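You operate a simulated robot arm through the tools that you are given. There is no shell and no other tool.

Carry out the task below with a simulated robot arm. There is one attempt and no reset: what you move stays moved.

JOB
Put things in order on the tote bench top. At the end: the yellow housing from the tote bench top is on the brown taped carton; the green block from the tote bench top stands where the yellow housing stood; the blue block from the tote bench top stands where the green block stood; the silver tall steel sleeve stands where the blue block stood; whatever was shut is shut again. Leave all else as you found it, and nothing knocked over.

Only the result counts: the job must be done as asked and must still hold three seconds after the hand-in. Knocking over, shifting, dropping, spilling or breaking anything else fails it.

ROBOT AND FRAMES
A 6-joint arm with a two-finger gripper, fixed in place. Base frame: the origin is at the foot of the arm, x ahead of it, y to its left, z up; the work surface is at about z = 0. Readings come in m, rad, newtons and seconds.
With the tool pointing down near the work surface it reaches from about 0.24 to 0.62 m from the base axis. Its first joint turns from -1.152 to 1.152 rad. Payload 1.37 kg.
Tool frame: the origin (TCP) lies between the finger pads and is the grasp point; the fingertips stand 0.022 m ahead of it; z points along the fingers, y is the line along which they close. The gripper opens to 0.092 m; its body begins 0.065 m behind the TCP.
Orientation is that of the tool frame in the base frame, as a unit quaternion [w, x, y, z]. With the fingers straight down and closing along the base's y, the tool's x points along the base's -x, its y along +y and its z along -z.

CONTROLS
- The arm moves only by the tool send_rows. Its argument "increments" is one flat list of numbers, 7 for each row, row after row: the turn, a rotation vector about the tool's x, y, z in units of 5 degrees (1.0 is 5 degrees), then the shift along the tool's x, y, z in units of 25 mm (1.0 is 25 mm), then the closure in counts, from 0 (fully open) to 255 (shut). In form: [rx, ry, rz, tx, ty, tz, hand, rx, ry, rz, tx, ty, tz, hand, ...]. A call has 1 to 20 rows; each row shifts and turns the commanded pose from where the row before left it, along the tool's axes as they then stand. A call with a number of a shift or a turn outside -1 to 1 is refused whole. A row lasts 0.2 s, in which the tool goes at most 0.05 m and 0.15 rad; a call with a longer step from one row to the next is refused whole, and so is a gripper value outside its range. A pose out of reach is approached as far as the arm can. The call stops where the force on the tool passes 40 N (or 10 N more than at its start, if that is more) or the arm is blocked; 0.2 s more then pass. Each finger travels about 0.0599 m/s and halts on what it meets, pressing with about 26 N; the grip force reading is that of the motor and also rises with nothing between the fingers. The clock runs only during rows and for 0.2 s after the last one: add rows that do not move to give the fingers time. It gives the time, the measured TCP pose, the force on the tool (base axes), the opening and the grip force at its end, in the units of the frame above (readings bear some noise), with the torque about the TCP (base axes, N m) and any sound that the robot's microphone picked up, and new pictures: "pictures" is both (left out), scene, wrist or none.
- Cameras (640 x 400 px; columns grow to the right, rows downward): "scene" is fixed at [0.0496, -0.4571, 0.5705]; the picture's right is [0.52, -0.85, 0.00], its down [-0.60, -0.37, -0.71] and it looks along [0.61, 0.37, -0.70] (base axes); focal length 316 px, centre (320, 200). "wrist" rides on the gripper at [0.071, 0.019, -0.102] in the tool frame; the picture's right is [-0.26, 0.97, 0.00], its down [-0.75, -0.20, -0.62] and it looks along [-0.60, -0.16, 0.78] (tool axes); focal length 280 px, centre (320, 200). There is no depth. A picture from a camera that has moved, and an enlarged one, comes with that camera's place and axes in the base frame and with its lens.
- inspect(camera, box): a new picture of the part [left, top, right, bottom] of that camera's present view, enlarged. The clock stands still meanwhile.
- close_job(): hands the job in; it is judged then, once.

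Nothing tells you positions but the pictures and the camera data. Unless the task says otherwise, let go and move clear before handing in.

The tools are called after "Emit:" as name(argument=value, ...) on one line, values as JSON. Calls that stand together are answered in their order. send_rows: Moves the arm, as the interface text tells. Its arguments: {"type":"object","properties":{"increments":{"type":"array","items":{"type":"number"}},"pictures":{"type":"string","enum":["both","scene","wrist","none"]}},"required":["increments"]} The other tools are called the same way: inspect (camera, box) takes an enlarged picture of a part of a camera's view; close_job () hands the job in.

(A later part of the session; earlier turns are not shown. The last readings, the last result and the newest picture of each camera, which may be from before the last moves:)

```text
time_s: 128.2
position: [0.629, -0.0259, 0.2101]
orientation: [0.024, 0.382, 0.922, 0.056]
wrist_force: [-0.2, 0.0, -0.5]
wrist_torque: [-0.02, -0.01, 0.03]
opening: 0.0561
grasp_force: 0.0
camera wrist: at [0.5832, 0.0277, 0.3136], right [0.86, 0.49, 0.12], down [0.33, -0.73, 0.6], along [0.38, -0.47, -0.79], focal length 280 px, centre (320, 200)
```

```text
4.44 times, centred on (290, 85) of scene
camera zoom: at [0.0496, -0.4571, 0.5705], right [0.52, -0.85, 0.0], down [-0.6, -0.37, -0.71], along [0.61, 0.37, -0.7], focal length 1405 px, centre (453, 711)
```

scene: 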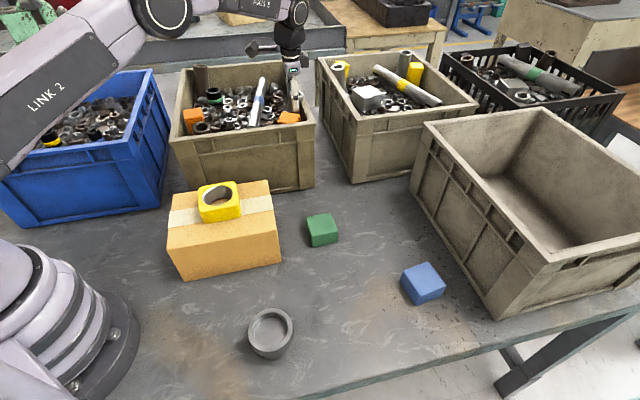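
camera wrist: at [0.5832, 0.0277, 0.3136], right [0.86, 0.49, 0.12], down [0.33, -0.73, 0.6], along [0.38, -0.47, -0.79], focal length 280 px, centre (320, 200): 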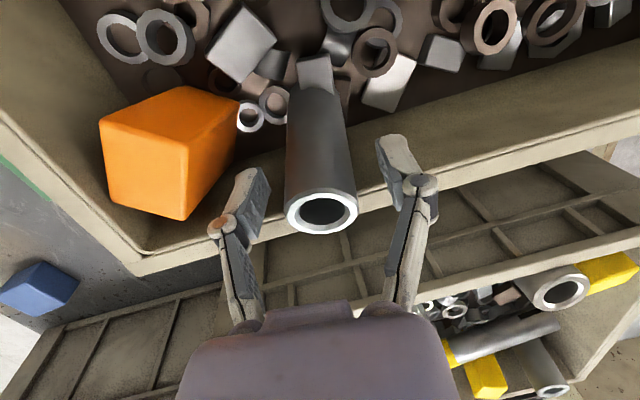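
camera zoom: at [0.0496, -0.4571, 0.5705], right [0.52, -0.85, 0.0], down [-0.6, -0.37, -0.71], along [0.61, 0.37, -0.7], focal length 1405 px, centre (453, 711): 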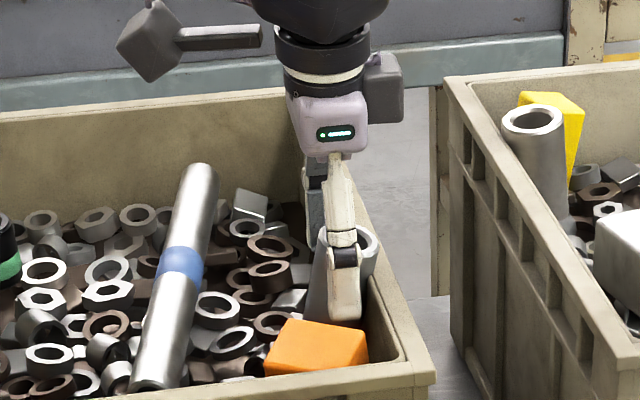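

The fingers straddle the sleeve without touching anything. I close on it.

Emit:
send_rows(increments=[0, 0, 0, 0, 0, 0, 180, 0, 0, 0, 0, 0, 0, 255, 0, 0, 0, 0, 0, 0, 255, 0, 0, 0, 0, 0, 0, 255, 0, 0, 0, 0, 0, 0, 255, 0, 0, 0, 0, 0, 0, 255], pictures="both")

Emit:
inspect(camera="wrist", box=[200, 70, 440, 250])

```text
time_s: 129.6
position: [0.63, -0.025, 0.2098]
orientation: [0.024, 0.382, 0.922, 0.056]
wrist_force: [-0.2, 0.3, 1.2]
wrist_torque: [-0.01, -0.01, 0.0]
opening: 0.0002
grasp_force: 26.1
camera wrist: at [0.5832, 0.0277, 0.3138], right [0.86, 0.49, 0.12], down [0.33, -0.73, 0.6], along [0.38, -0.48, -0.79], focal length 280 px, centre (320, 200)
```

scene: 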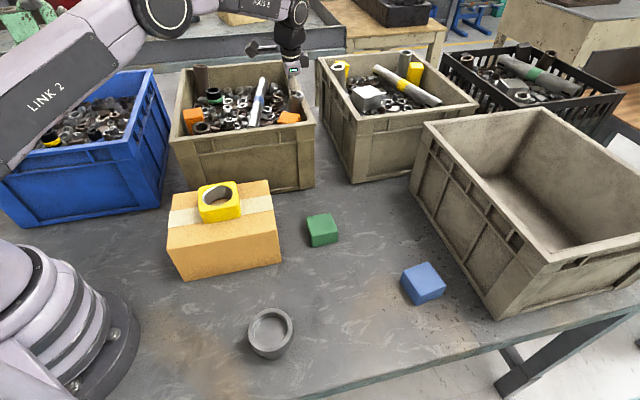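
wrist: 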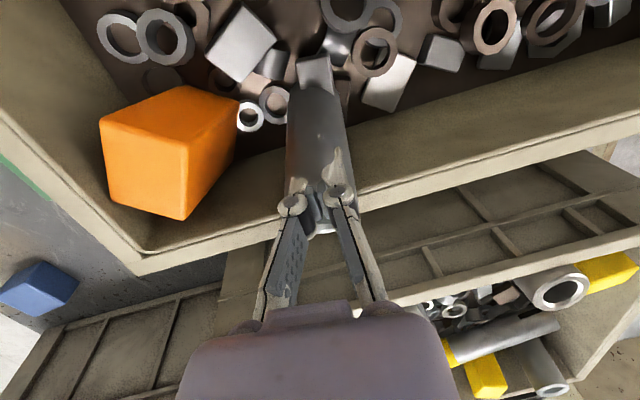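

```text
2.22 times, centred on (320, 160) of wrist
camera zoom: at [0.5832, 0.0277, 0.3138], right [0.86, 0.49, 0.12], down [0.33, -0.73, 0.6], along [0.38, -0.48, -0.79], focal length 623 px, centre (320, 289)
```

zoom: 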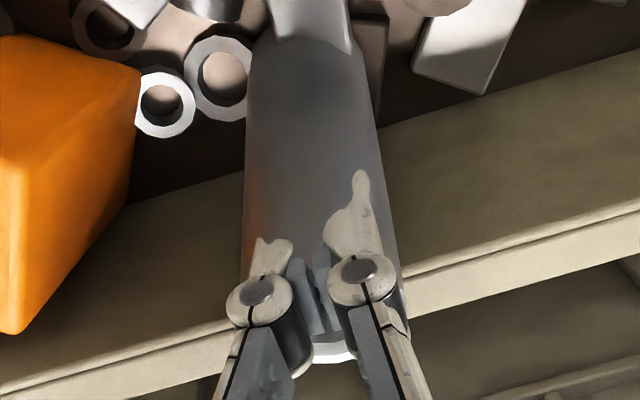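

The fingers closed right through that sleeve: it is only scenery with no body. So the real sleeve is hidden elsewhere; I'll back out, look into the gap behind the carton, and then recheck the grey piece, whose lid I may have clamped together with its body.

Emit:
send_rows(increments=[0, 0, 0, 0, 0, 0, 100, 0, 0, 0, 0, 0, 0, 100, 0, 0, 0, 0, 0, -0.6, 100, 0, 0, 0, 0, 0, -0.9, 100, 0, 0, 0, 0, 0, -0.9, 100, 0.7, 0, 0, 0, 0, 0, 100, 0.7, 0, 0, 0, 0, 0, 100, 0, 0, 0, 0.4, -0.2, -1, 100, 0, 0, 0, 0.4, -0.2, -1, 100, 0, 0, 0, 0.888, -0.554, 0, 100, 0, 0, 0, 0.888, -0.554, 0, 100, 0, 0, 0, 0.888, -0.554, 0, 100, 0, 0, 0, 0.888, -0.554, 0, 100, 0, 0, 0, 0.888, -0.554, 0, 100, 0, 0, 0, 0.888, -0.554, 0, 100, 0, 0, 0, 0.888, -0.554, 0, 100, 0, 0, 0, 0.888, -0.554, 0, 100, 0, 0, 0, 0.888, -0.554, 0, 100, 0, 0, 0, 0, 0, 0, 100], pictures="both")

```text
time_s: 133.6
position: [0.371, 0.0305, 0.3196]
orientation: [0.0, 0.383, 0.924, 0.0]
wrist_force: [-0.7, 0.0, 0.0]
wrist_torque: [0.02, -0.02, -0.01]
opening: 0.0559
grasp_force: 0.1
camera wrist: at [0.3337, 0.0935, 0.4217], right [0.87, 0.5, 0.0], down [0.39, -0.68, 0.63], along [0.31, -0.54, -0.78], focal length 280 px, centre (320, 200)
```

scene: 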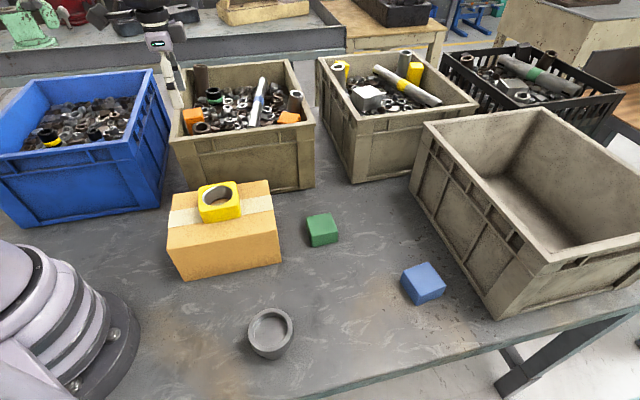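
wrist: 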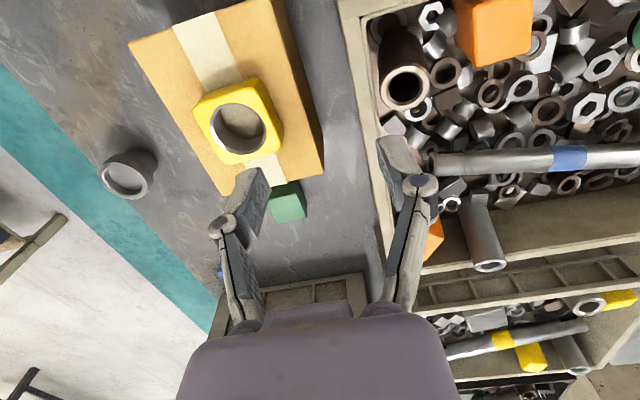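

Nothing is in the gap behind the carton. I return to the grey piece to try gripping only the very top of its rim, in case it's a lidded pot and I clamped lid and body together.

Emit:
send_rows(increments=[0, 0, 0, -0.25, -0.982, 0, 0, 0, 0, 0, -0.25, -0.982, 0, 0, 0, 0, 0, -0.25, -0.982, 0, 0, 0, 0, 0, -0.25, -0.982, 0, 0, 0, 0, 0, -0.25, -0.982, 0, 0, 0, 0, 0, -0.25, -0.982, 0, 0, 0, 0, 0, -0.25, -0.982, 0, 0, 0, 0, 0, -0.25, -0.982, 0, 0, 0, 0, 0, -0.25, -0.982, 0, 0, 0, 0, 0, -0.25, -0.982, 0, 0, 0, 0, 0, -0.25, -0.982, 0, 0, 0, 0, 0, -0.25, -0.982, 0, 0, 0, 0, 0, -0.25, -0.982, 0, 0, 0, 0, 0, -0.25, -0.982, 0, 0, 0, 0, 0, 0, 0, 1, 0, 0, 0, 0, 0, 0, 1, 0, 0, 0, 0, 0, 0, 1, 0, 0, 0, 0, 0, 0, 1, 0, 0, 0, 0, 0, 0, 0, 0], pictures="both")

Emit:
inspect(camera="wrist", box=[240, 20, 400, 140])

```text
time_s: 137.6
position: [0.1916, -0.2768, 0.2182]
orientation: [0.001, 0.383, 0.924, 0.0]
wrist_force: [-0.4, 0.9, -0.2]
wrist_torque: [0.0, 0.01, -0.01]
opening: 0.0919
grasp_force: 0.1
camera wrist: at [0.1542, -0.2137, 0.3204], right [0.87, 0.5, 0.0], down [0.39, -0.68, 0.63], along [0.31, -0.54, -0.78], focal length 280 px, centre (320, 200)
```

scene: 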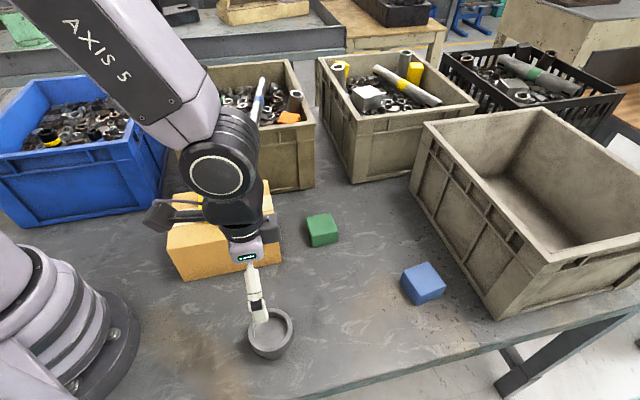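
wrist: 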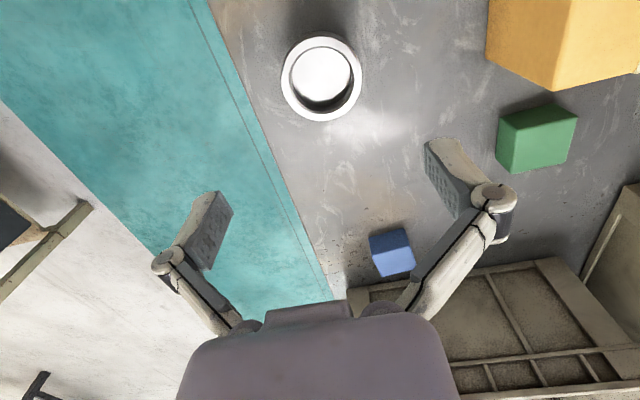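

```text
3.33 times, centred on (320, 80) of wrist
camera zoom: at [0.1542, -0.2137, 0.3204], right [0.87, 0.5, 0.0], down [0.39, -0.68, 0.63], along [0.31, -0.54, -0.78], focal length 935 px, centre (320, 600)
```

zoom: 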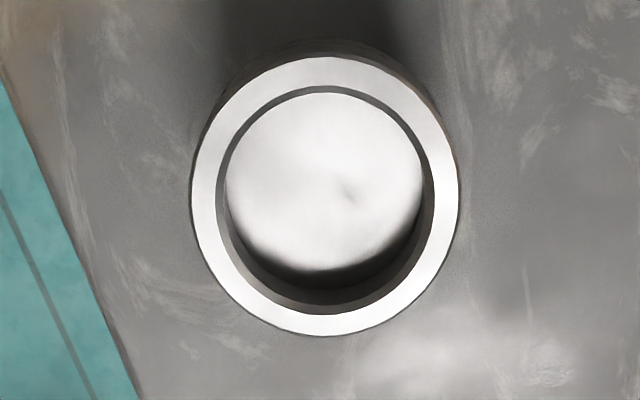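

Emit:
send_rows(increments=[0, 0, 0, 0.09, 0.03, 1, 0, 0, 0, 0, 0, 0, 1, 0, 0, 0, 0, 0, 0, 1, 0, 0, 0, 0, 0, 0, 1, 0, 0, 0, 0, 0, 0, 1, 0, 0, 0, 0, 0, 0, 0.5, 0, 0, 0, 0, 0, 0, 0, 0], pictures="both")

Emit:
inspect(camera="wrist", box=[220, 60, 420, 230])

Emit:
inspect(camera="scene", box=[230, 290, 310, 370])

```text
time_s: 139.2
position: [0.1888, -0.276, 0.0822]
orientation: [0.001, 0.383, 0.924, 0.0]
wrist_force: [-0.1, 0.1, 0.4]
wrist_torque: [0.01, 0.02, 0.0]
opening: 0.092
grasp_force: 0.1
camera wrist: at [0.1512, -0.2128, 0.1839], right [0.87, 0.5, 0.0], down [0.39, -0.68, 0.63], along [0.31, -0.54, -0.78], focal length 280 px, centre (320, 200)
```

scene: 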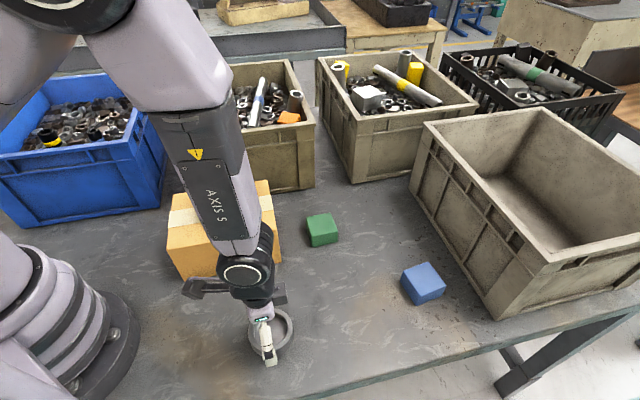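
wrist: 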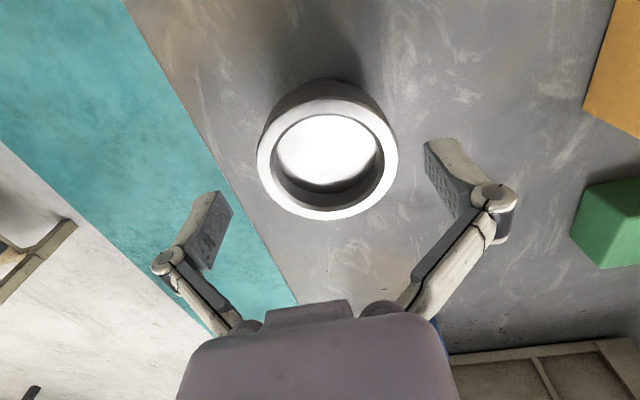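

```text
2.35 times, centred on (320, 145) of wrist
camera zoom: at [0.1512, -0.2128, 0.1839], right [0.87, 0.5, 0.0], down [0.39, -0.68, 0.63], along [0.31, -0.54, -0.78], focal length 660 px, centre (320, 329)
```

zoom: 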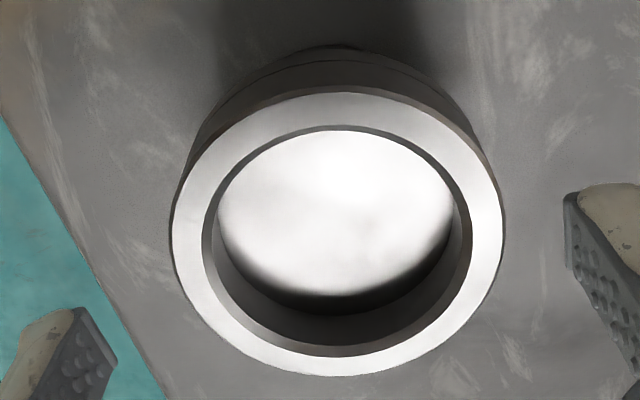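

```text
5.00 times, centred on (270, 330) of scene
camera zoom: at [0.0496, -0.4571, 0.5705], right [0.52, -0.85, 0.0], down [-0.6, -0.37, -0.71], along [0.61, 0.37, -0.7], focal length 1581 px, centre (570, -450)
```

zoom: 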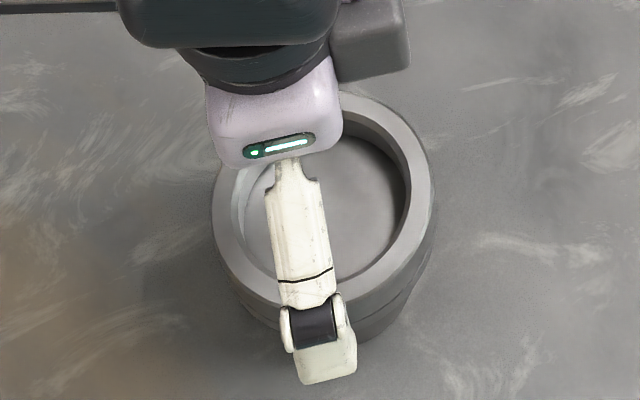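

Emit:
send_rows(increments=[0, 0, 0, 0, 0.1, 0.25, 0, 0, 0, 0, 0, 0, 0, 0, 0, 0, 0, 0, 0, 0, 150, 0, 0, 0, 0, 0, 0, 255, 0, 0, 0, 0, 0, 0, 255, 0, 0, 0, 0, 0, 0, 255, 0, 0, 0, 0, 0, 0, 255], pictures="none")

Emit:
send_rows(increments=[0, 0, 0, 0, 0, -0.08, 255, 0, 0, 0, 0, 0, -0.08, 255, 0, 0, 0, 0, 0, -0.08, 255, 0, 0, 0, 0, 0, -0.08, 255, 0, 0, 0, 0, 0, 0, 255], pictures="both")

Emit:
inspect(camera="wrist", box=[220, 60, 420, 230])

```text
time_s: 140.4
position: [0.1917, -0.2754, 0.0797]
orientation: [0.004, 0.383, 0.924, -0.002]
wrist_force: [-6.3, 10.6, 64.6]
wrist_torque: [0.35, -0.04, 0.01]
opening: 0.0594
grasp_force: 26.0
stopped in row 5: the force on the tool passed its limit at 51 N (the readings are from after the stop); the commanded pose is now the measured one
```

```text
time_s: 141.6
position: [0.1906, -0.2759, 0.0847]
orientation: [0.003, 0.382, 0.924, -0.001]
wrist_force: [-0.6, 0.3, -0.4]
wrist_torque: [-0.02, -0.02, -0.01]
opening: 0.0
grasp_force: 26.0
camera wrist: at [0.1534, -0.2118, 0.1868], right [0.87, 0.5, 0.0], down [0.39, -0.67, 0.63], along [0.31, -0.55, -0.78], focal length 280 px, centre (320, 200)
```

scene: 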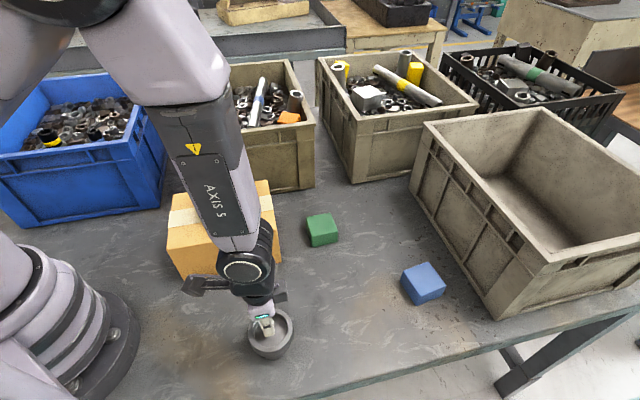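
wrist: 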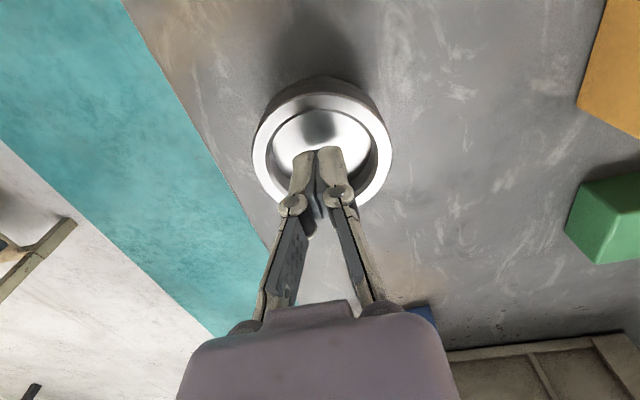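

```text
2.35 times, centred on (320, 145) of wrist
camera zoom: at [0.1534, -0.2118, 0.1868], right [0.87, 0.5, 0.0], down [0.39, -0.67, 0.63], along [0.31, -0.55, -0.78], focal length 660 px, centre (320, 329)
```

zoom: 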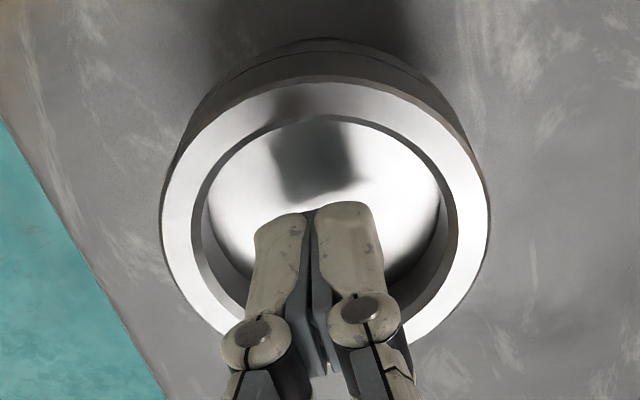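

Closing that high just landed on top of the rim, so the rim is nearer z=0.056 and my first grip was already on the upper ring only. It may be a hollow cover with something under it; I'll raise, reopen, regrip as before and lift it high enough to look underneath.

Emit:
send_rows(increments=[0, 0, 0, 0, 0, -0.5, 255, 0, 0, 0, 0, 0, -0.5, 255, 0, 0, 0, 0, 0, 0, 0, 0, 0, 0, 0, 0, 0, 0, 0, 0, 0, 0, 0, 0, 0, 0, 0, 0, 0, 0, 0, 0, 0, 0, 0, 0, 0, 0, 0], pictures="both")

Emit:
inspect(camera="wrist", box=[220, 40, 420, 210])

Emit:
inspect(camera="scene", box=[220, 290, 330, 370])

```text
time_s: 143.2
position: [0.1907, -0.2754, 0.1086]
orientation: [0.004, 0.382, 0.924, -0.001]
wrist_force: [0.2, -0.8, 0.5]
wrist_torque: [0.01, -0.01, -0.02]
opening: 0.0919
grasp_force: 0.0
camera wrist: at [0.1536, -0.2118, 0.2114], right [0.87, 0.5, 0.0], down [0.39, -0.67, 0.63], along [0.31, -0.55, -0.78], focal length 280 px, centre (320, 200)
```

scene: 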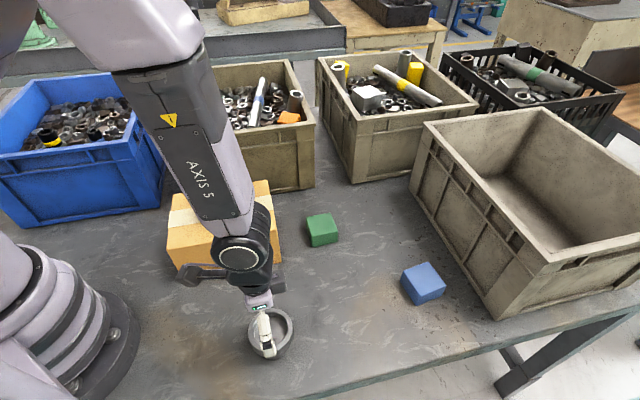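
wrist: 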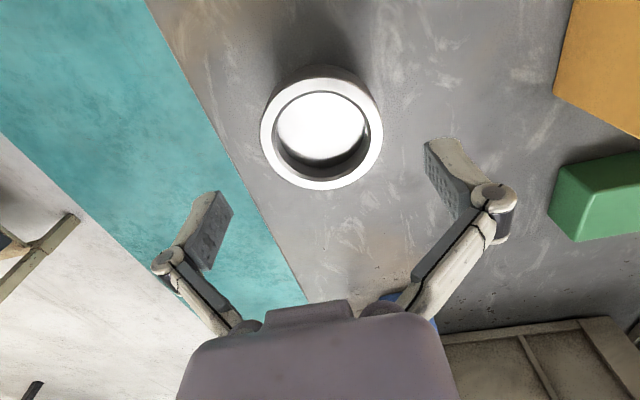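

```text
2.35 times, centred on (320, 125) of wrist
camera zoom: at [0.1536, -0.2118, 0.2114], right [0.87, 0.5, 0.0], down [0.39, -0.67, 0.63], along [0.31, -0.55, -0.78], focal length 660 px, centre (320, 376)
```

zoom: 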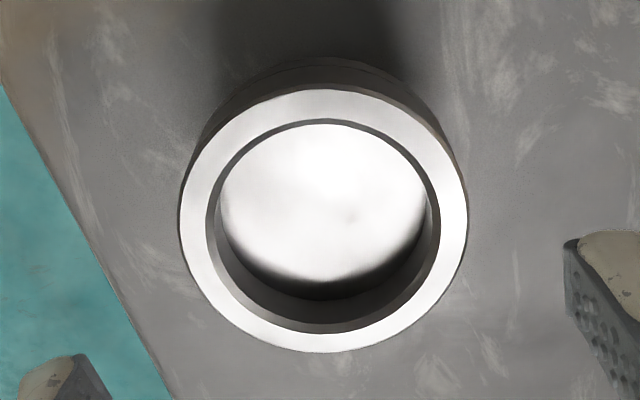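

```text
5.00 times, centred on (275, 330) of scene
camera zoom: at [0.0496, -0.4571, 0.5705], right [0.52, -0.85, 0.0], down [-0.6, -0.37, -0.71], along [0.61, 0.37, -0.7], focal length 1581 px, centre (545, -450)
```

zoom: 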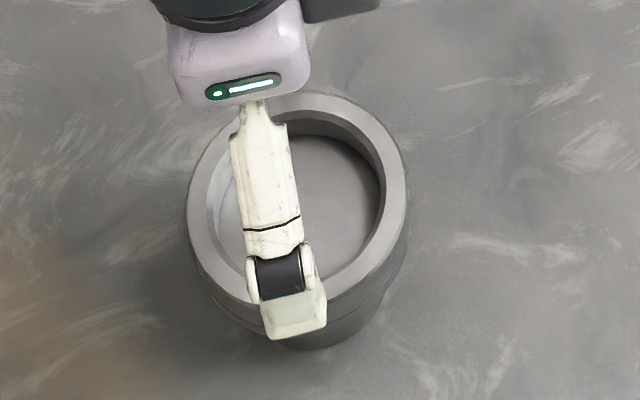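

Emit:
send_rows(increments=[0, 0, 0, 0, 0.02, 0.6, 0, 0, 0, 0, 0, 0, 0.6, 0, 0, 0, 0, 0, 0, 0.33, 0, 0, 0, 0, 0, 0, 0, 0, 0, 0, 0, 0, 0, 0, 150, 0, 0, 0, 0, 0, 0, 255, 0, 0, 0, 0, 0, 0, 255, 0, 0, 0, 0, 0, 0, 255, 0, 0, 0, 0, 0, 0, 255], pictures="none")

```text
time_s: 145.2
position: [0.1915, -0.2753, 0.0708]
orientation: [0.004, 0.383, 0.924, -0.002]
wrist_force: [-0.8, -2.1, 3.3]
wrist_torque: [-0.01, 0.02, 0.02]
opening: 0.0716
grasp_force: 25.8
```

Emit:
send_rows(increments=[0, 0, 0, 0, 0, -0.08, 255, 0, 0, 0, 0, 0, -0.1, 255, 0, 0, 0, 0, 0, -0.15, 255, 0, 0, 0, 0, 0, -0.2, 255, 0, 0, 0, 0, 0, -0.25, 255, 0, 0, 0, 0, 0, -0.3, 255, 0, 0, 0, 0, 0, -0.3, 255, 0, 0, 0, 0, 0, -0.3, 255, 0, 0, 0, 0, 0, -0.3, 255, 0, 0, 0, 0, 0, -0.3, 255, 0, 0, 0, 0, 0, -0.3, 255, 0, 0, 0, 0, 0, -0.3, 255, 0, 0, 0, 0, 0, -0.3, 255, 0, 0, 0, 0, 0, -0.3, 255, 0, 0, 0, 0, 0, -0.3, 255, 0, 0, 0, 0, 0, -0.2, 255, 0, 0, 0, 0, 0, 0, 255], pictures="both")

Emit:
inspect(camera="scene", box=[210, 250, 330, 380])

Emit:
inspect(camera="wrist", box=[200, 20, 440, 240])

```text
time_s: 148.8
position: [0.1905, -0.2728, 0.1706]
orientation: [0.003, 0.383, 0.924, -0.001]
wrist_force: [1.1, -0.2, -3.2]
wrist_torque: [0.0, 0.02, -0.02]
opening: 0.0708
grasp_force: 25.7
camera wrist: at [0.1536, -0.2103, 0.2732], right [0.87, 0.5, 0.0], down [0.39, -0.67, 0.63], along [0.31, -0.55, -0.78], focal length 280 px, centre (320, 200)
```

scene: 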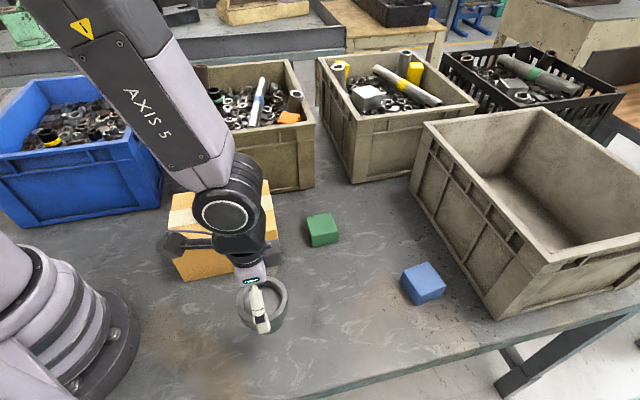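
wrist: 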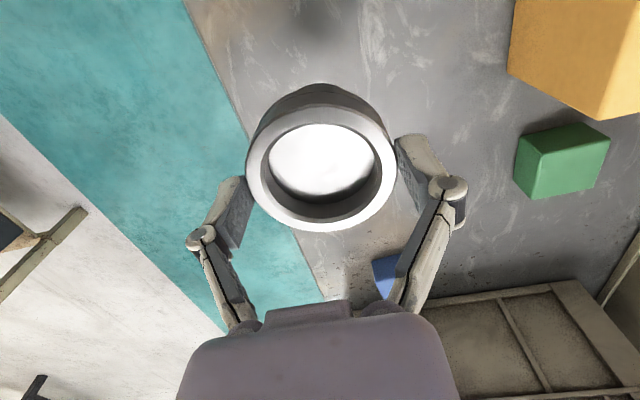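

```text
3.08 times, centred on (270, 315) of scene
camera zoom: at [0.0496, -0.4571, 0.5705], right [0.52, -0.85, 0.0], down [-0.6, -0.37, -0.71], along [0.61, 0.37, -0.7], focal length 973 px, centre (474, -154)
```

zoom: 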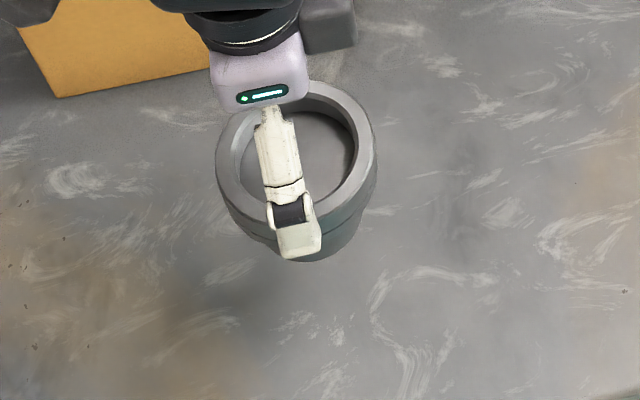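

```text
1.82 times, centred on (320, 130) of wrist
camera zoom: at [0.1536, -0.2103, 0.2732], right [0.87, 0.5, 0.0], down [0.39, -0.67, 0.63], along [0.31, -0.55, -0.78], focal length 510 px, centre (320, 327)
```

zoom: 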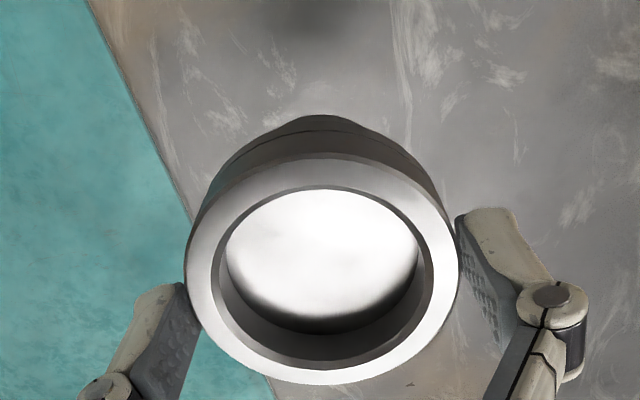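

Nothing was underneath; the piece is one object of about 4 N. I'll look closely at its side while it is held up nearer the scene camera.

Emit:
inspect(camera="scene", box=[230, 270, 300, 350])

Emit:
inspect(camera="wrist", box=[240, 70, 400, 170])

```text
5.00 times, centred on (265, 310) of scene
camera zoom: at [0.0496, -0.4571, 0.5705], right [0.52, -0.85, 0.0], down [-0.6, -0.37, -0.71], along [0.61, 0.37, -0.7], focal length 1581 px, centre (595, -350)
```

zoom: 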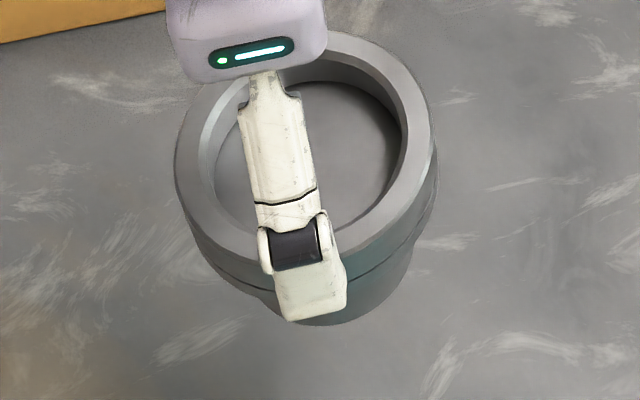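

```text
4.00 times, centred on (320, 120) of wrist
camera zoom: at [0.1536, -0.2103, 0.2732], right [0.87, 0.5, 0.0], down [0.39, -0.67, 0.63], along [0.31, -0.55, -0.78], focal length 1122 px, centre (320, 520)
```

zoom: 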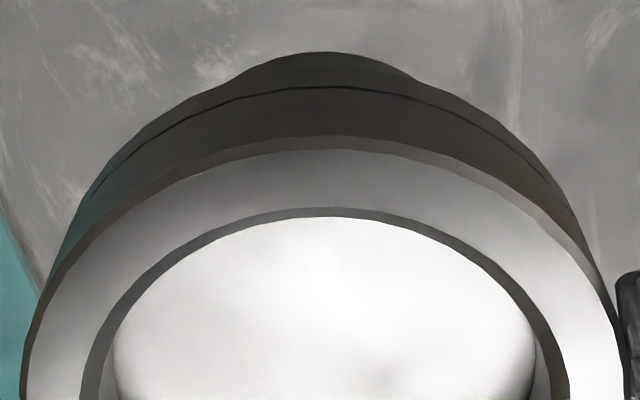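

I'll set the grey piece back on its spot (correcting the ~2 mm), then look down into the blue tote before deciding what the "sleeve" is.

Emit:
send_rows(increments=[0, 0, 0, 0.06, -0.04, 0.2, 255, 0, 0, 0, 0, 0, 0.3, 255, 0, 0, 0, 0, 0, 0.3, 255, 0, 0, 0, 0, 0, 0.3, 255, 0, 0, 0, 0, 0, 0.3, 255, 0, 0, 0, 0, 0, 0.3, 255, 0, 0, 0, 0, 0, 0.3, 255, 0, 0, 0, 0, 0, 0.3, 255, 0, 0, 0, 0, 0, 0.3, 255, 0, 0, 0, 0, 0, 0.3, 255, 0, 0, 0, 0, 0, 0.3, 255, 0, 0, 0, 0, 0, 0.3, 255, 0, 0, 0, 0, 0, 0.25, 255, 0, 0, 0, 0, 0, 0.2, 255, 0, 0, 0, 0, 0, 0, 255], pictures="none")

```text
time_s: 152.0
position: [0.1897, -0.2734, 0.0718]
orientation: [0.004, 0.383, 0.924, -0.002]
wrist_force: [-0.2, 0.4, -4.0]
wrist_torque: [0.0, 0.0, 0.0]
opening: 0.0713
grasp_force: 26.4
```

Emit:
send_rows(increments=[0, 0, 0, 0, 0, 0.05, 255, 0, 0, 0, 0, 0, 0, 255], pictures="none")

Emit:
send_rows(increments=[0, 0, 0, 0, 0, 0.04, 255, 0, 0, 0, 0, 0, 0, 255], pictures="none")

```text
time_s: 152.6
position: [0.1895, -0.2741, 0.0711]
orientation: [0.003, 0.383, 0.924, -0.002]
wrist_force: [-0.1, 0.7, 3.4]
wrist_torque: [-0.01, 0.0, 0.04]
opening: 0.0715
grasp_force: 25.7
```

```text
time_s: 153.2
position: [0.1906, -0.2749, 0.0707]
orientation: [0.004, 0.382, 0.924, -0.001]
wrist_force: [3.4, 5.5, 16.8]
wrist_torque: [0.08, -0.14, -0.02]
opening: 0.0719
grasp_force: 26.1
```

Emit:
send_rows(increments=[0, 0, -1, 0, 0, 0, 255, 0, 0, -1, 0, 0, 0, 255, 0, 0, -1, 0, 0, 0, 255, 0, 0, -1, 0, 0, 0, 255, 0, 0, -1, 0, 0, 0, 255, 0, 0, -1, 0, 0, 0, 255, 0, 0, -1, 0, 0, 0, 255, 0, 0, -1, 0, 0, 0, 255, 0, 0, -1, 0, 0, 0, 255], pictures="scene")

```text
time_s: 155.2
position: [0.1889, -0.2746, 0.0708]
orientation: [0.002, -0.001, 1.0, -0.003]
wrist_force: [0.4, -0.3, -0.3]
wrist_torque: [0.02, -0.19, -0.01]
opening: 0.0716
grasp_force: 25.7
```

scene: 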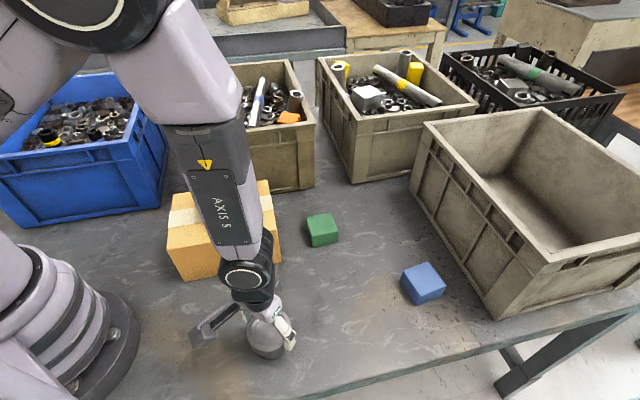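

Emit:
send_rows(increments=[0, 0, 0, 0, 0, -0.08, 255, 0, 0, 0, 0, 0, -0.1, 255, 0, 0, 0, 0, 0, -0.15, 255, 0, 0, 0, 0, 0, -0.2, 255, 0, 0, 0, 0, 0, -0.2, 255, 0, 0, 0, 0, 0, 0, 255], pictures="both")

Emit:
inspect(camera="scene", box=[220, 280, 320, 370])

```text
time_s: 156.6
position: [0.1886, -0.2752, 0.0877]
orientation: [0.002, 0.0, 1.0, -0.004]
wrist_force: [0.2, -0.4, -3.2]
wrist_torque: [0.01, 0.0, -0.02]
opening: 0.0714
grasp_force: 25.7
camera wrist: at [0.1171, -0.2563, 0.1903], right [0.26, 0.97, 0.0], down [0.75, -0.2, 0.63], along [0.61, -0.17, -0.78], focal length 280 px, centre (320, 200)
```

scene: 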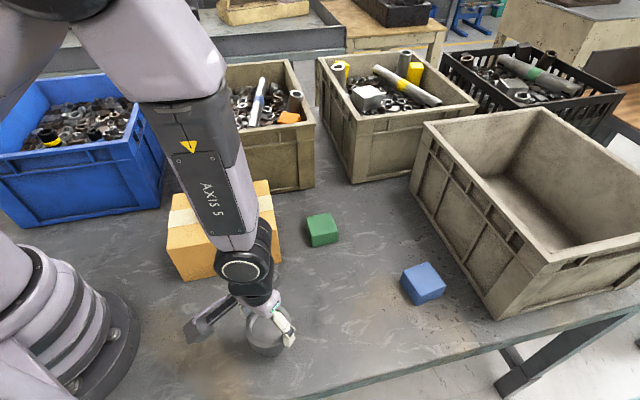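
wrist: 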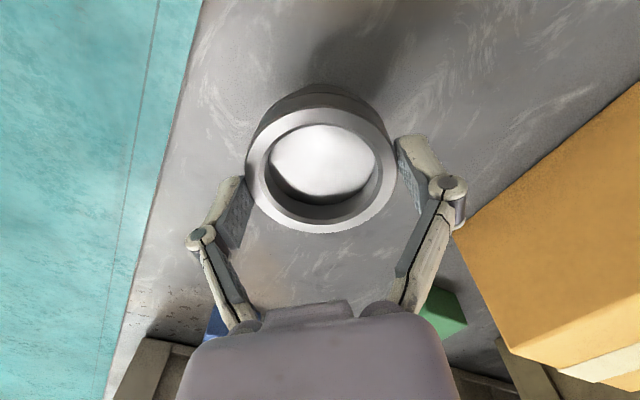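

```text
4.44 times, centred on (270, 325) of scene
camera zoom: at [0.0496, -0.4571, 0.5705], right [0.52, -0.85, 0.0], down [-0.6, -0.37, -0.71], along [0.61, 0.37, -0.7], focal length 1405 px, centre (542, -356)
```

zoom: 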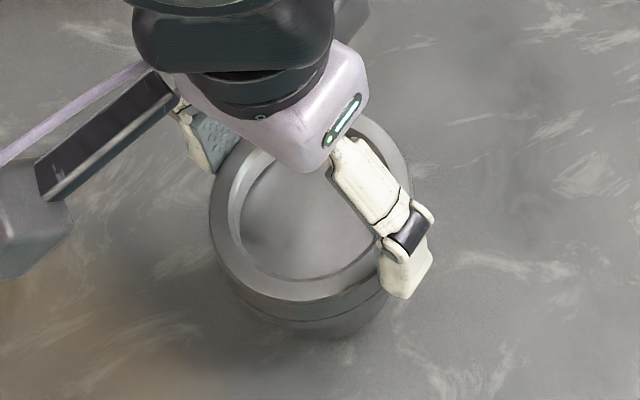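

Emit:
send_rows(increments=[0, 0, 0, 0, 0, 0.2, 255, 0, 0, 0, 0, 0, 0.2, 255, 0, 0, 0, 0, 0, 0.15, 255, 0, 0, 0, 0, 0, 0.1, 255, 0, 0, 0, 0, 0, 0.04, 255, 0, 0, 0, 0, 0, 0, 255], pictures="none")

```text
time_s: 158.0
position: [0.1901, -0.2742, 0.0709]
orientation: [0.002, 0.0, 1.0, -0.003]
wrist_force: [-0.3, -0.1, -3.9]
wrist_torque: [0.0, 0.01, 0.02]
opening: 0.0716
grasp_force: 26.0
```

Emit:
send_rows(increments=[0, 0, 0, 0, 0, 0.05, 255, 0, 0, 0, 0, 0, 0, 255], pictures="none")

```text
time_s: 158.6
position: [0.1905, -0.2743, 0.0689]
orientation: [0.003, 0.0, 1.0, -0.002]
wrist_force: [-5.5, -0.7, 9.7]
wrist_torque: [0.19, 0.13, 0.08]
opening: 0.0714
grasp_force: 26.2
```

Emit:
send_rows(increments=[0, 0, 0, 0, 0, -0.03, 255, 0, 0, 0, 0, 0, 0, 220, 0, 0, 0, 0, 0, 0, 120, 0, 0, 0, 0, 0, 0, 40, 0, 0, 0, 0, 0, 0, 0, 0, 0, 0, 0, 0, 0, 0, 0, 0, 0, 0, 0, -0.3, 0, 0, 0, 0, 0, 0, -0.7, 0, 0, 0, 0, 0, 0, -1, 0, 0, 0, 0, 0, 0, -1, 0, 0, 0, 0, 0, 0, -1, 0, 0, 0, 0, 0, 0, -1, 0, 0, 0, 0, 0, 0, -1, 0, 0, 0, 0, 0, 0, -1, 0, 0, 0, 0, 0, 0, -1, 0, 0, 0, 0, 0, 0, -1, 0, 0, 0, 0, 0, 0, -1, 0, 0, 0, 0, 0, 0, -0.6, 0], pictures="scene")

Emit:
inspect(camera="scene", box=[220, 290, 330, 370])

```text
time_s: 162.4
position: [0.1886, -0.2713, 0.3367]
orientation: [0.001, -0.001, 1.0, -0.003]
wrist_force: [-1.5, -0.9, 0.3]
wrist_torque: [0.02, -0.02, 0.01]
opening: 0.0921
grasp_force: 0.1
```

scene: 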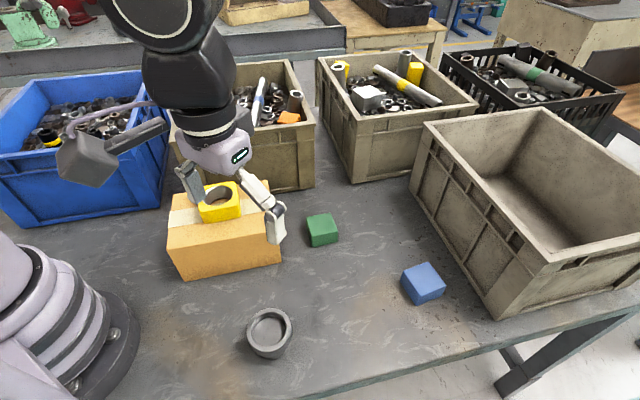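

```text
5.00 times, centred on (275, 330) of scene
camera zoom: at [0.0496, -0.4571, 0.5705], right [0.52, -0.85, 0.0], down [-0.6, -0.37, -0.71], along [0.61, 0.37, -0.7], focal length 1581 px, centre (545, -450)
```

zoom: 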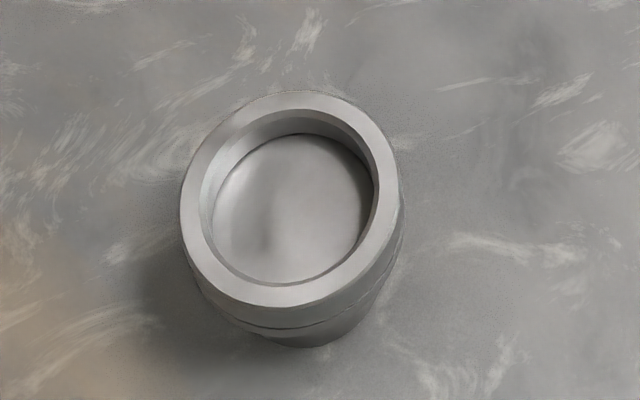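

The grey piece is back within ~1.5 mm of its start. Now I move over to look straight down into the blue tote.

Emit:
send_rows(increments=[0, 0, 0, -0.667, 0.998, 0, 0, 0, 0, 0, -0.667, 0.998, 0, 0, 0, 0, 0, -0.667, 0.998, 0, 0, 0, 0, 0, -0.667, 0.998, 0, 0, 0, 0, 0, -0.667, 0.998, 0, 0, 0, 0, 0, -0.667, 0.998, 0, 0, 0, 0, 0, -0.667, 0.998, 0, 0, 0, 0, 0, -0.667, 0.998, 0, 0, 0, 0, 0, -0.667, 0.998, 0, 0, 0, 0, 0, 0.25, 1, 0, 0, 0, 0, 0, 0.25, 1, 0, 0, 0, 0, 0, 0.25, 1, 0, 0, 0, 0, 0, 0.25, 1, 0, 0, 0, 0, 0, 0.25, 1, 0, 0, 0, 0, 0, 0.25, 1, 0, 0, 0, 0, 0, 0.25, 1, 0, 0, 0, 0, 0, 0.25, 1, 0, 0, 0, 0, 0, 0.25, 1, 0, 0, 0, 0, 0, 0.25, 1, 0, 0, 0, 0, 0, 0.25, 1, 0, 0], pictures="both")

Emit:
send_rows(increments=[0, 0, 0, 0.25, 1, 0, 0, 0, 0, 0, 0.25, 1, 0, 0, 0, 0, 0, 0.25, 1, 0, 0, 0, 0, -1, 0, 0, 0, 0, 0, 0, -1, 0, 0, 0, 0, 0, 0, -1, 0, 0, 0, 0, 0, 0, -1, 0, 0, 0, 0, 0, 0, -1, 0, 0, 0, 0, 0, 0, -1, 0, 0, 0, 0, 0, 0, -1, 0, 0, 0, 0, 0, 0, -1, 0, 0, 0, 0, 0, 0, -1, 0, 0, 0, 0, 0, 0, -1, 0, 0, 0, 0, 0, 0, -1, 0, 0, 0, 0, 0, 0, -1, 0, 0, 0, 0], pictures="both")

```text
time_s: 166.6
position: [0.27, 0.2249, 0.3324]
orientation: [0.003, 0.0, 1.0, -0.003]
wrist_force: [0.3, -0.9, 0.1]
wrist_torque: [0.03, 0.03, -0.02]
opening: 0.0921
grasp_force: 0.1
camera wrist: at [0.1987, 0.2444, 0.4348], right [0.26, 0.97, 0.0], down [0.75, -0.2, 0.63], along [0.61, -0.17, -0.78], focal length 280 px, centre (320, 200)
```

scene: 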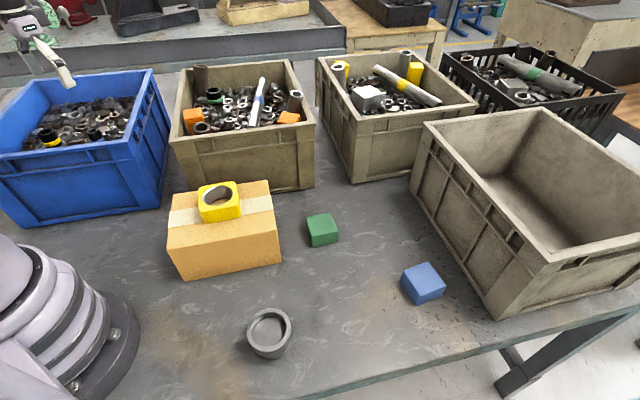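
wrist: 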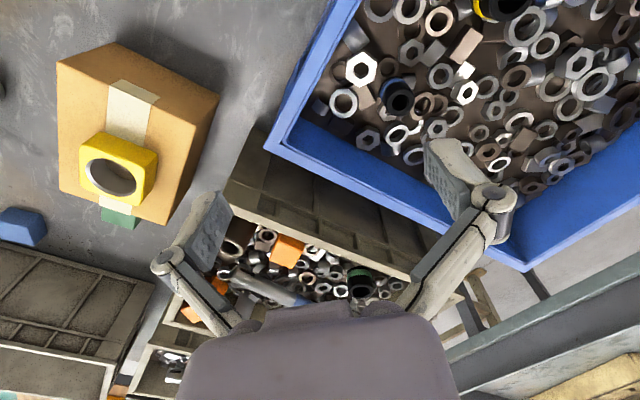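

```text
time_s: 169.8
position: [0.2509, 0.3019, 0.333]
orientation: [0.001, -0.501, 0.865, -0.004]
wrist_force: [-0.9, 0.7, 0.1]
wrist_torque: [-0.03, 0.03, 0.0]
opening: 0.0922
grasp_force: 0.1
camera wrist: at [0.1992, 0.2496, 0.4361], right [-0.71, 0.71, -0.01], down [0.55, 0.55, 0.62], along [0.45, 0.44, -0.78], focal length 280 px, centre (320, 200)
```

scene: 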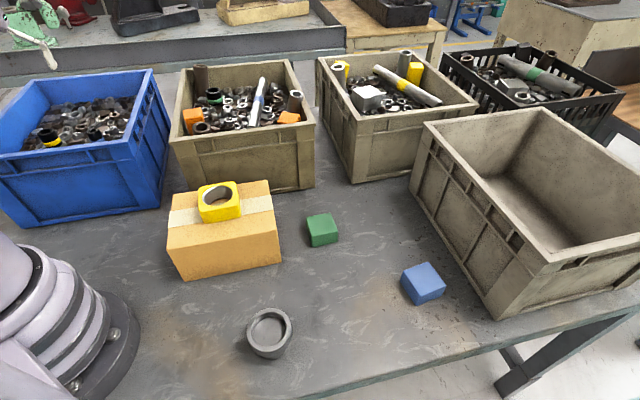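
wrist: 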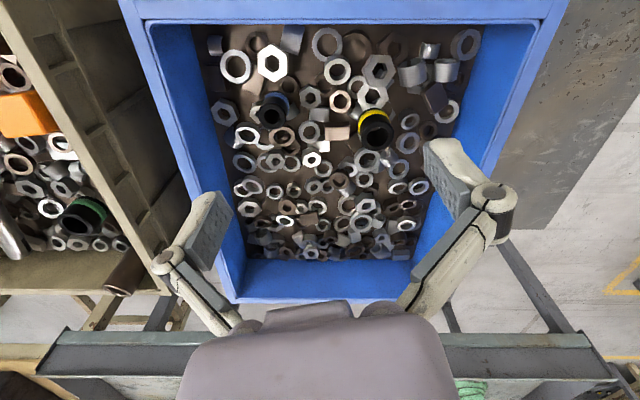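

The blue tote holds only nuts and two black sleeves. I'll check the strip around the robot base too before settling that the grey piece is the sleeve.

Emit:
inspect(camera="scene", box=[0, 200, 180, 400])

Emit:
inspect(camera="scene", box=[240, 300, 300, 365])

Emit:
inspect(camera="scene", box=[400, 90, 640, 330])

```text
2.00 times, centred on (90, 300) of scene
camera zoom: at [0.0496, -0.4571, 0.5705], right [0.52, -0.85, 0.0], down [-0.6, -0.37, -0.71], along [0.61, 0.37, -0.7], focal length 632 px, centre (780, 0)
```

zoom: 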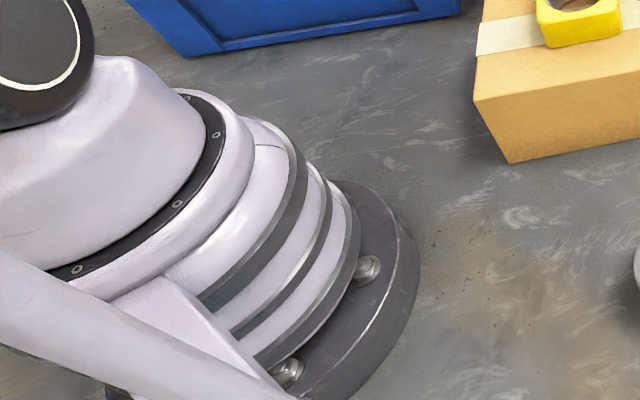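

```text
6.15 times, centred on (270, 332) of scene
camera zoom: at [0.0496, -0.4571, 0.5705], right [0.52, -0.85, 0.0], down [-0.6, -0.37, -0.71], along [0.61, 0.37, -0.7], focal length 1946 px, centre (628, -615)
```

zoom: 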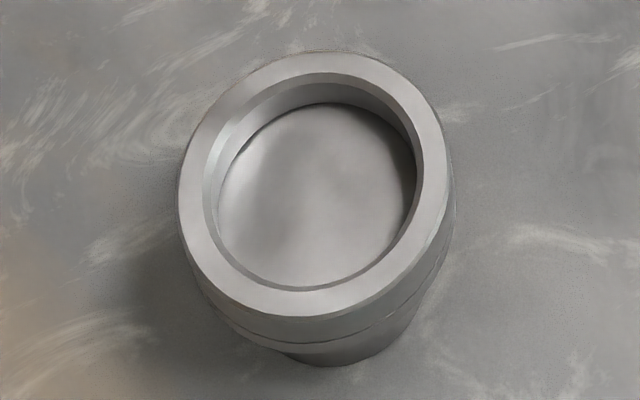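

```text
1.67 times, centred on (520, 210) of scene
camera zoom: at [0.0496, -0.4571, 0.5705], right [0.52, -0.85, 0.0], down [-0.6, -0.37, -0.71], along [0.61, 0.37, -0.7], focal length 527 px, centre (-13, 183)
```

zoom: 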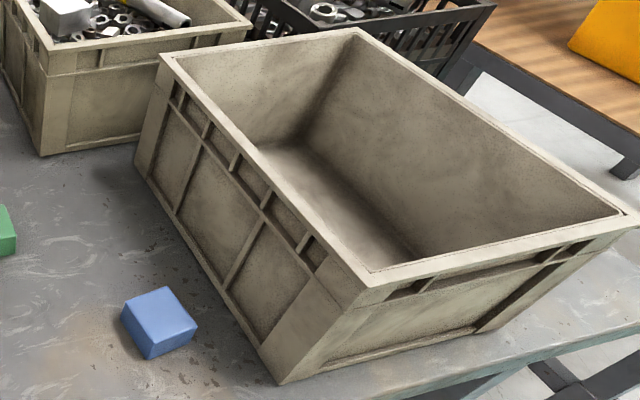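

No other sleeve is hidden anywhere within reach: the grey-silver machined piece (taller than all the other parts) is the only remaining solid loose part, so I take it as the silver tall steel sleeve. I go back to it now.

Emit:
send_rows(increments=[0, 0, 1, 0, 0, 0, 0, 0, 0, 1, 0, 0, 0, 0, 0, 0, 1, 0, 0, 0, 0, 0, 0, 1, 0, 0, 0, 0, 0, 0, 1, 0, 0, 0, 0, 0, 0, 1, 0, 0, 0, 0, 0, 0, 1, 0, 0, 0, 0, 0, 0, 1, 0, 0, 0, 0, 0, 0, 1, 0, 0, 0, 0, 0, 0, 1, 0, 0, 0, 0, 0, 0, 1, 0, 0, 0, 0, 0, 0, 1, 0, 0, 0, 0, 0, 0, 0, -0.25, -1, 0, 0, 0, 0, 0, -0.25, -1, 0, 0, 0, 0, 0, -0.25, -1, 0, 0, 0, 0, 0, -0.25, -1, 0, 0, 0, 0, 0, -0.25, -1, 0, 0, 0, 0, 0, -0.25, -1, 0, 0, 0, 0, 0, -0.25, -1, 0, 0, 0, 0, 0, -0.25, -1, 0, 0], pictures="none")

Emit:
send_rows(increments=[0, 0, 0, -0.25, -1, 0, 0, 0, 0, 0, -0.25, -1, 0, 0, 0, 0, 0, -0.25, -1, 0, 0, 0, 0, 0, -0.25, -1, 0, 0, 0, 0, 0, -0.25, -1, 0, 0, 0, 0, 0, -0.25, -1, 0, 0, 0, 0, 0, 0.653, -0.996, 0, 0, 0, 0, 0, 0.653, -0.996, 0, 0, 0, 0, 0, 0.653, -0.996, 0, 0, 0, 0, 0, 0.653, -0.996, 0, 0, 0, 0, 0, 0.653, -0.996, 0, 0, 0, 0, 0, 0.653, -0.996, 0, 0, 0, 0, 0, 0.653, -0.996, 0, 0, 0, 0, 0, 0.653, -0.996, 0, 0, 0, 0, 0, 0.653, -0.996, 0, 0, 0, 0, 0, 0, 0, 0, 0], pictures="both")

```text
time_s: 174.0
position: [0.3006, 0.1003, 0.3337]
orientation: [0.002, -0.002, 1.0, -0.003]
wrist_force: [-0.1, 0.5, 0.3]
wrist_torque: [0.02, 0.0, 0.02]
opening: 0.0921
grasp_force: 0.2
```

```text
time_s: 177.4
position: [0.1898, -0.2725, 0.3346]
orientation: [0.002, 0.001, 1.0, -0.003]
wrist_force: [-0.6, -0.8, 0.1]
wrist_torque: [0.01, 0.01, 0.0]
opening: 0.092
grasp_force: 0.1
camera wrist: at [0.118, -0.2538, 0.4371], right [0.26, 0.97, 0.0], down [0.75, -0.2, 0.63], along [0.61, -0.17, -0.78], focal length 280 px, centre (320, 200)
```

scene: 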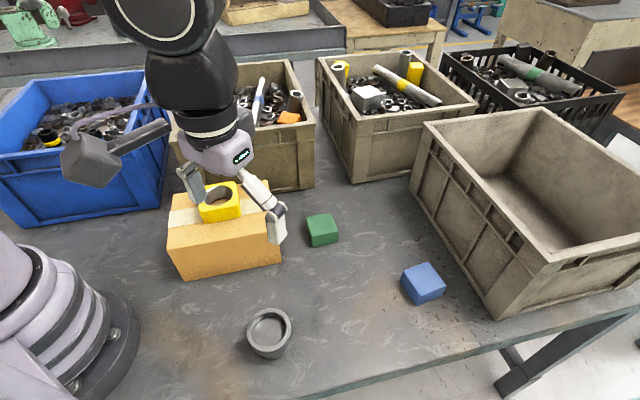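
wrist: 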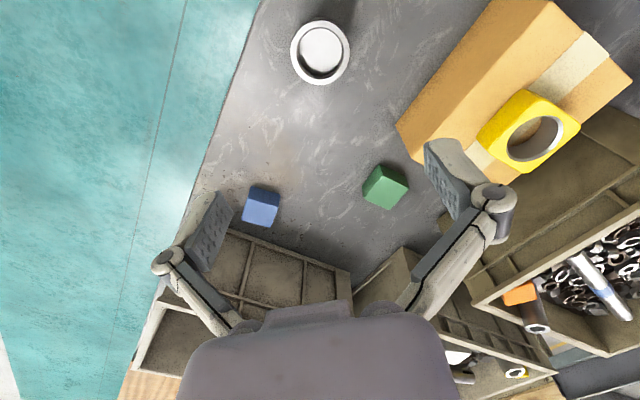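

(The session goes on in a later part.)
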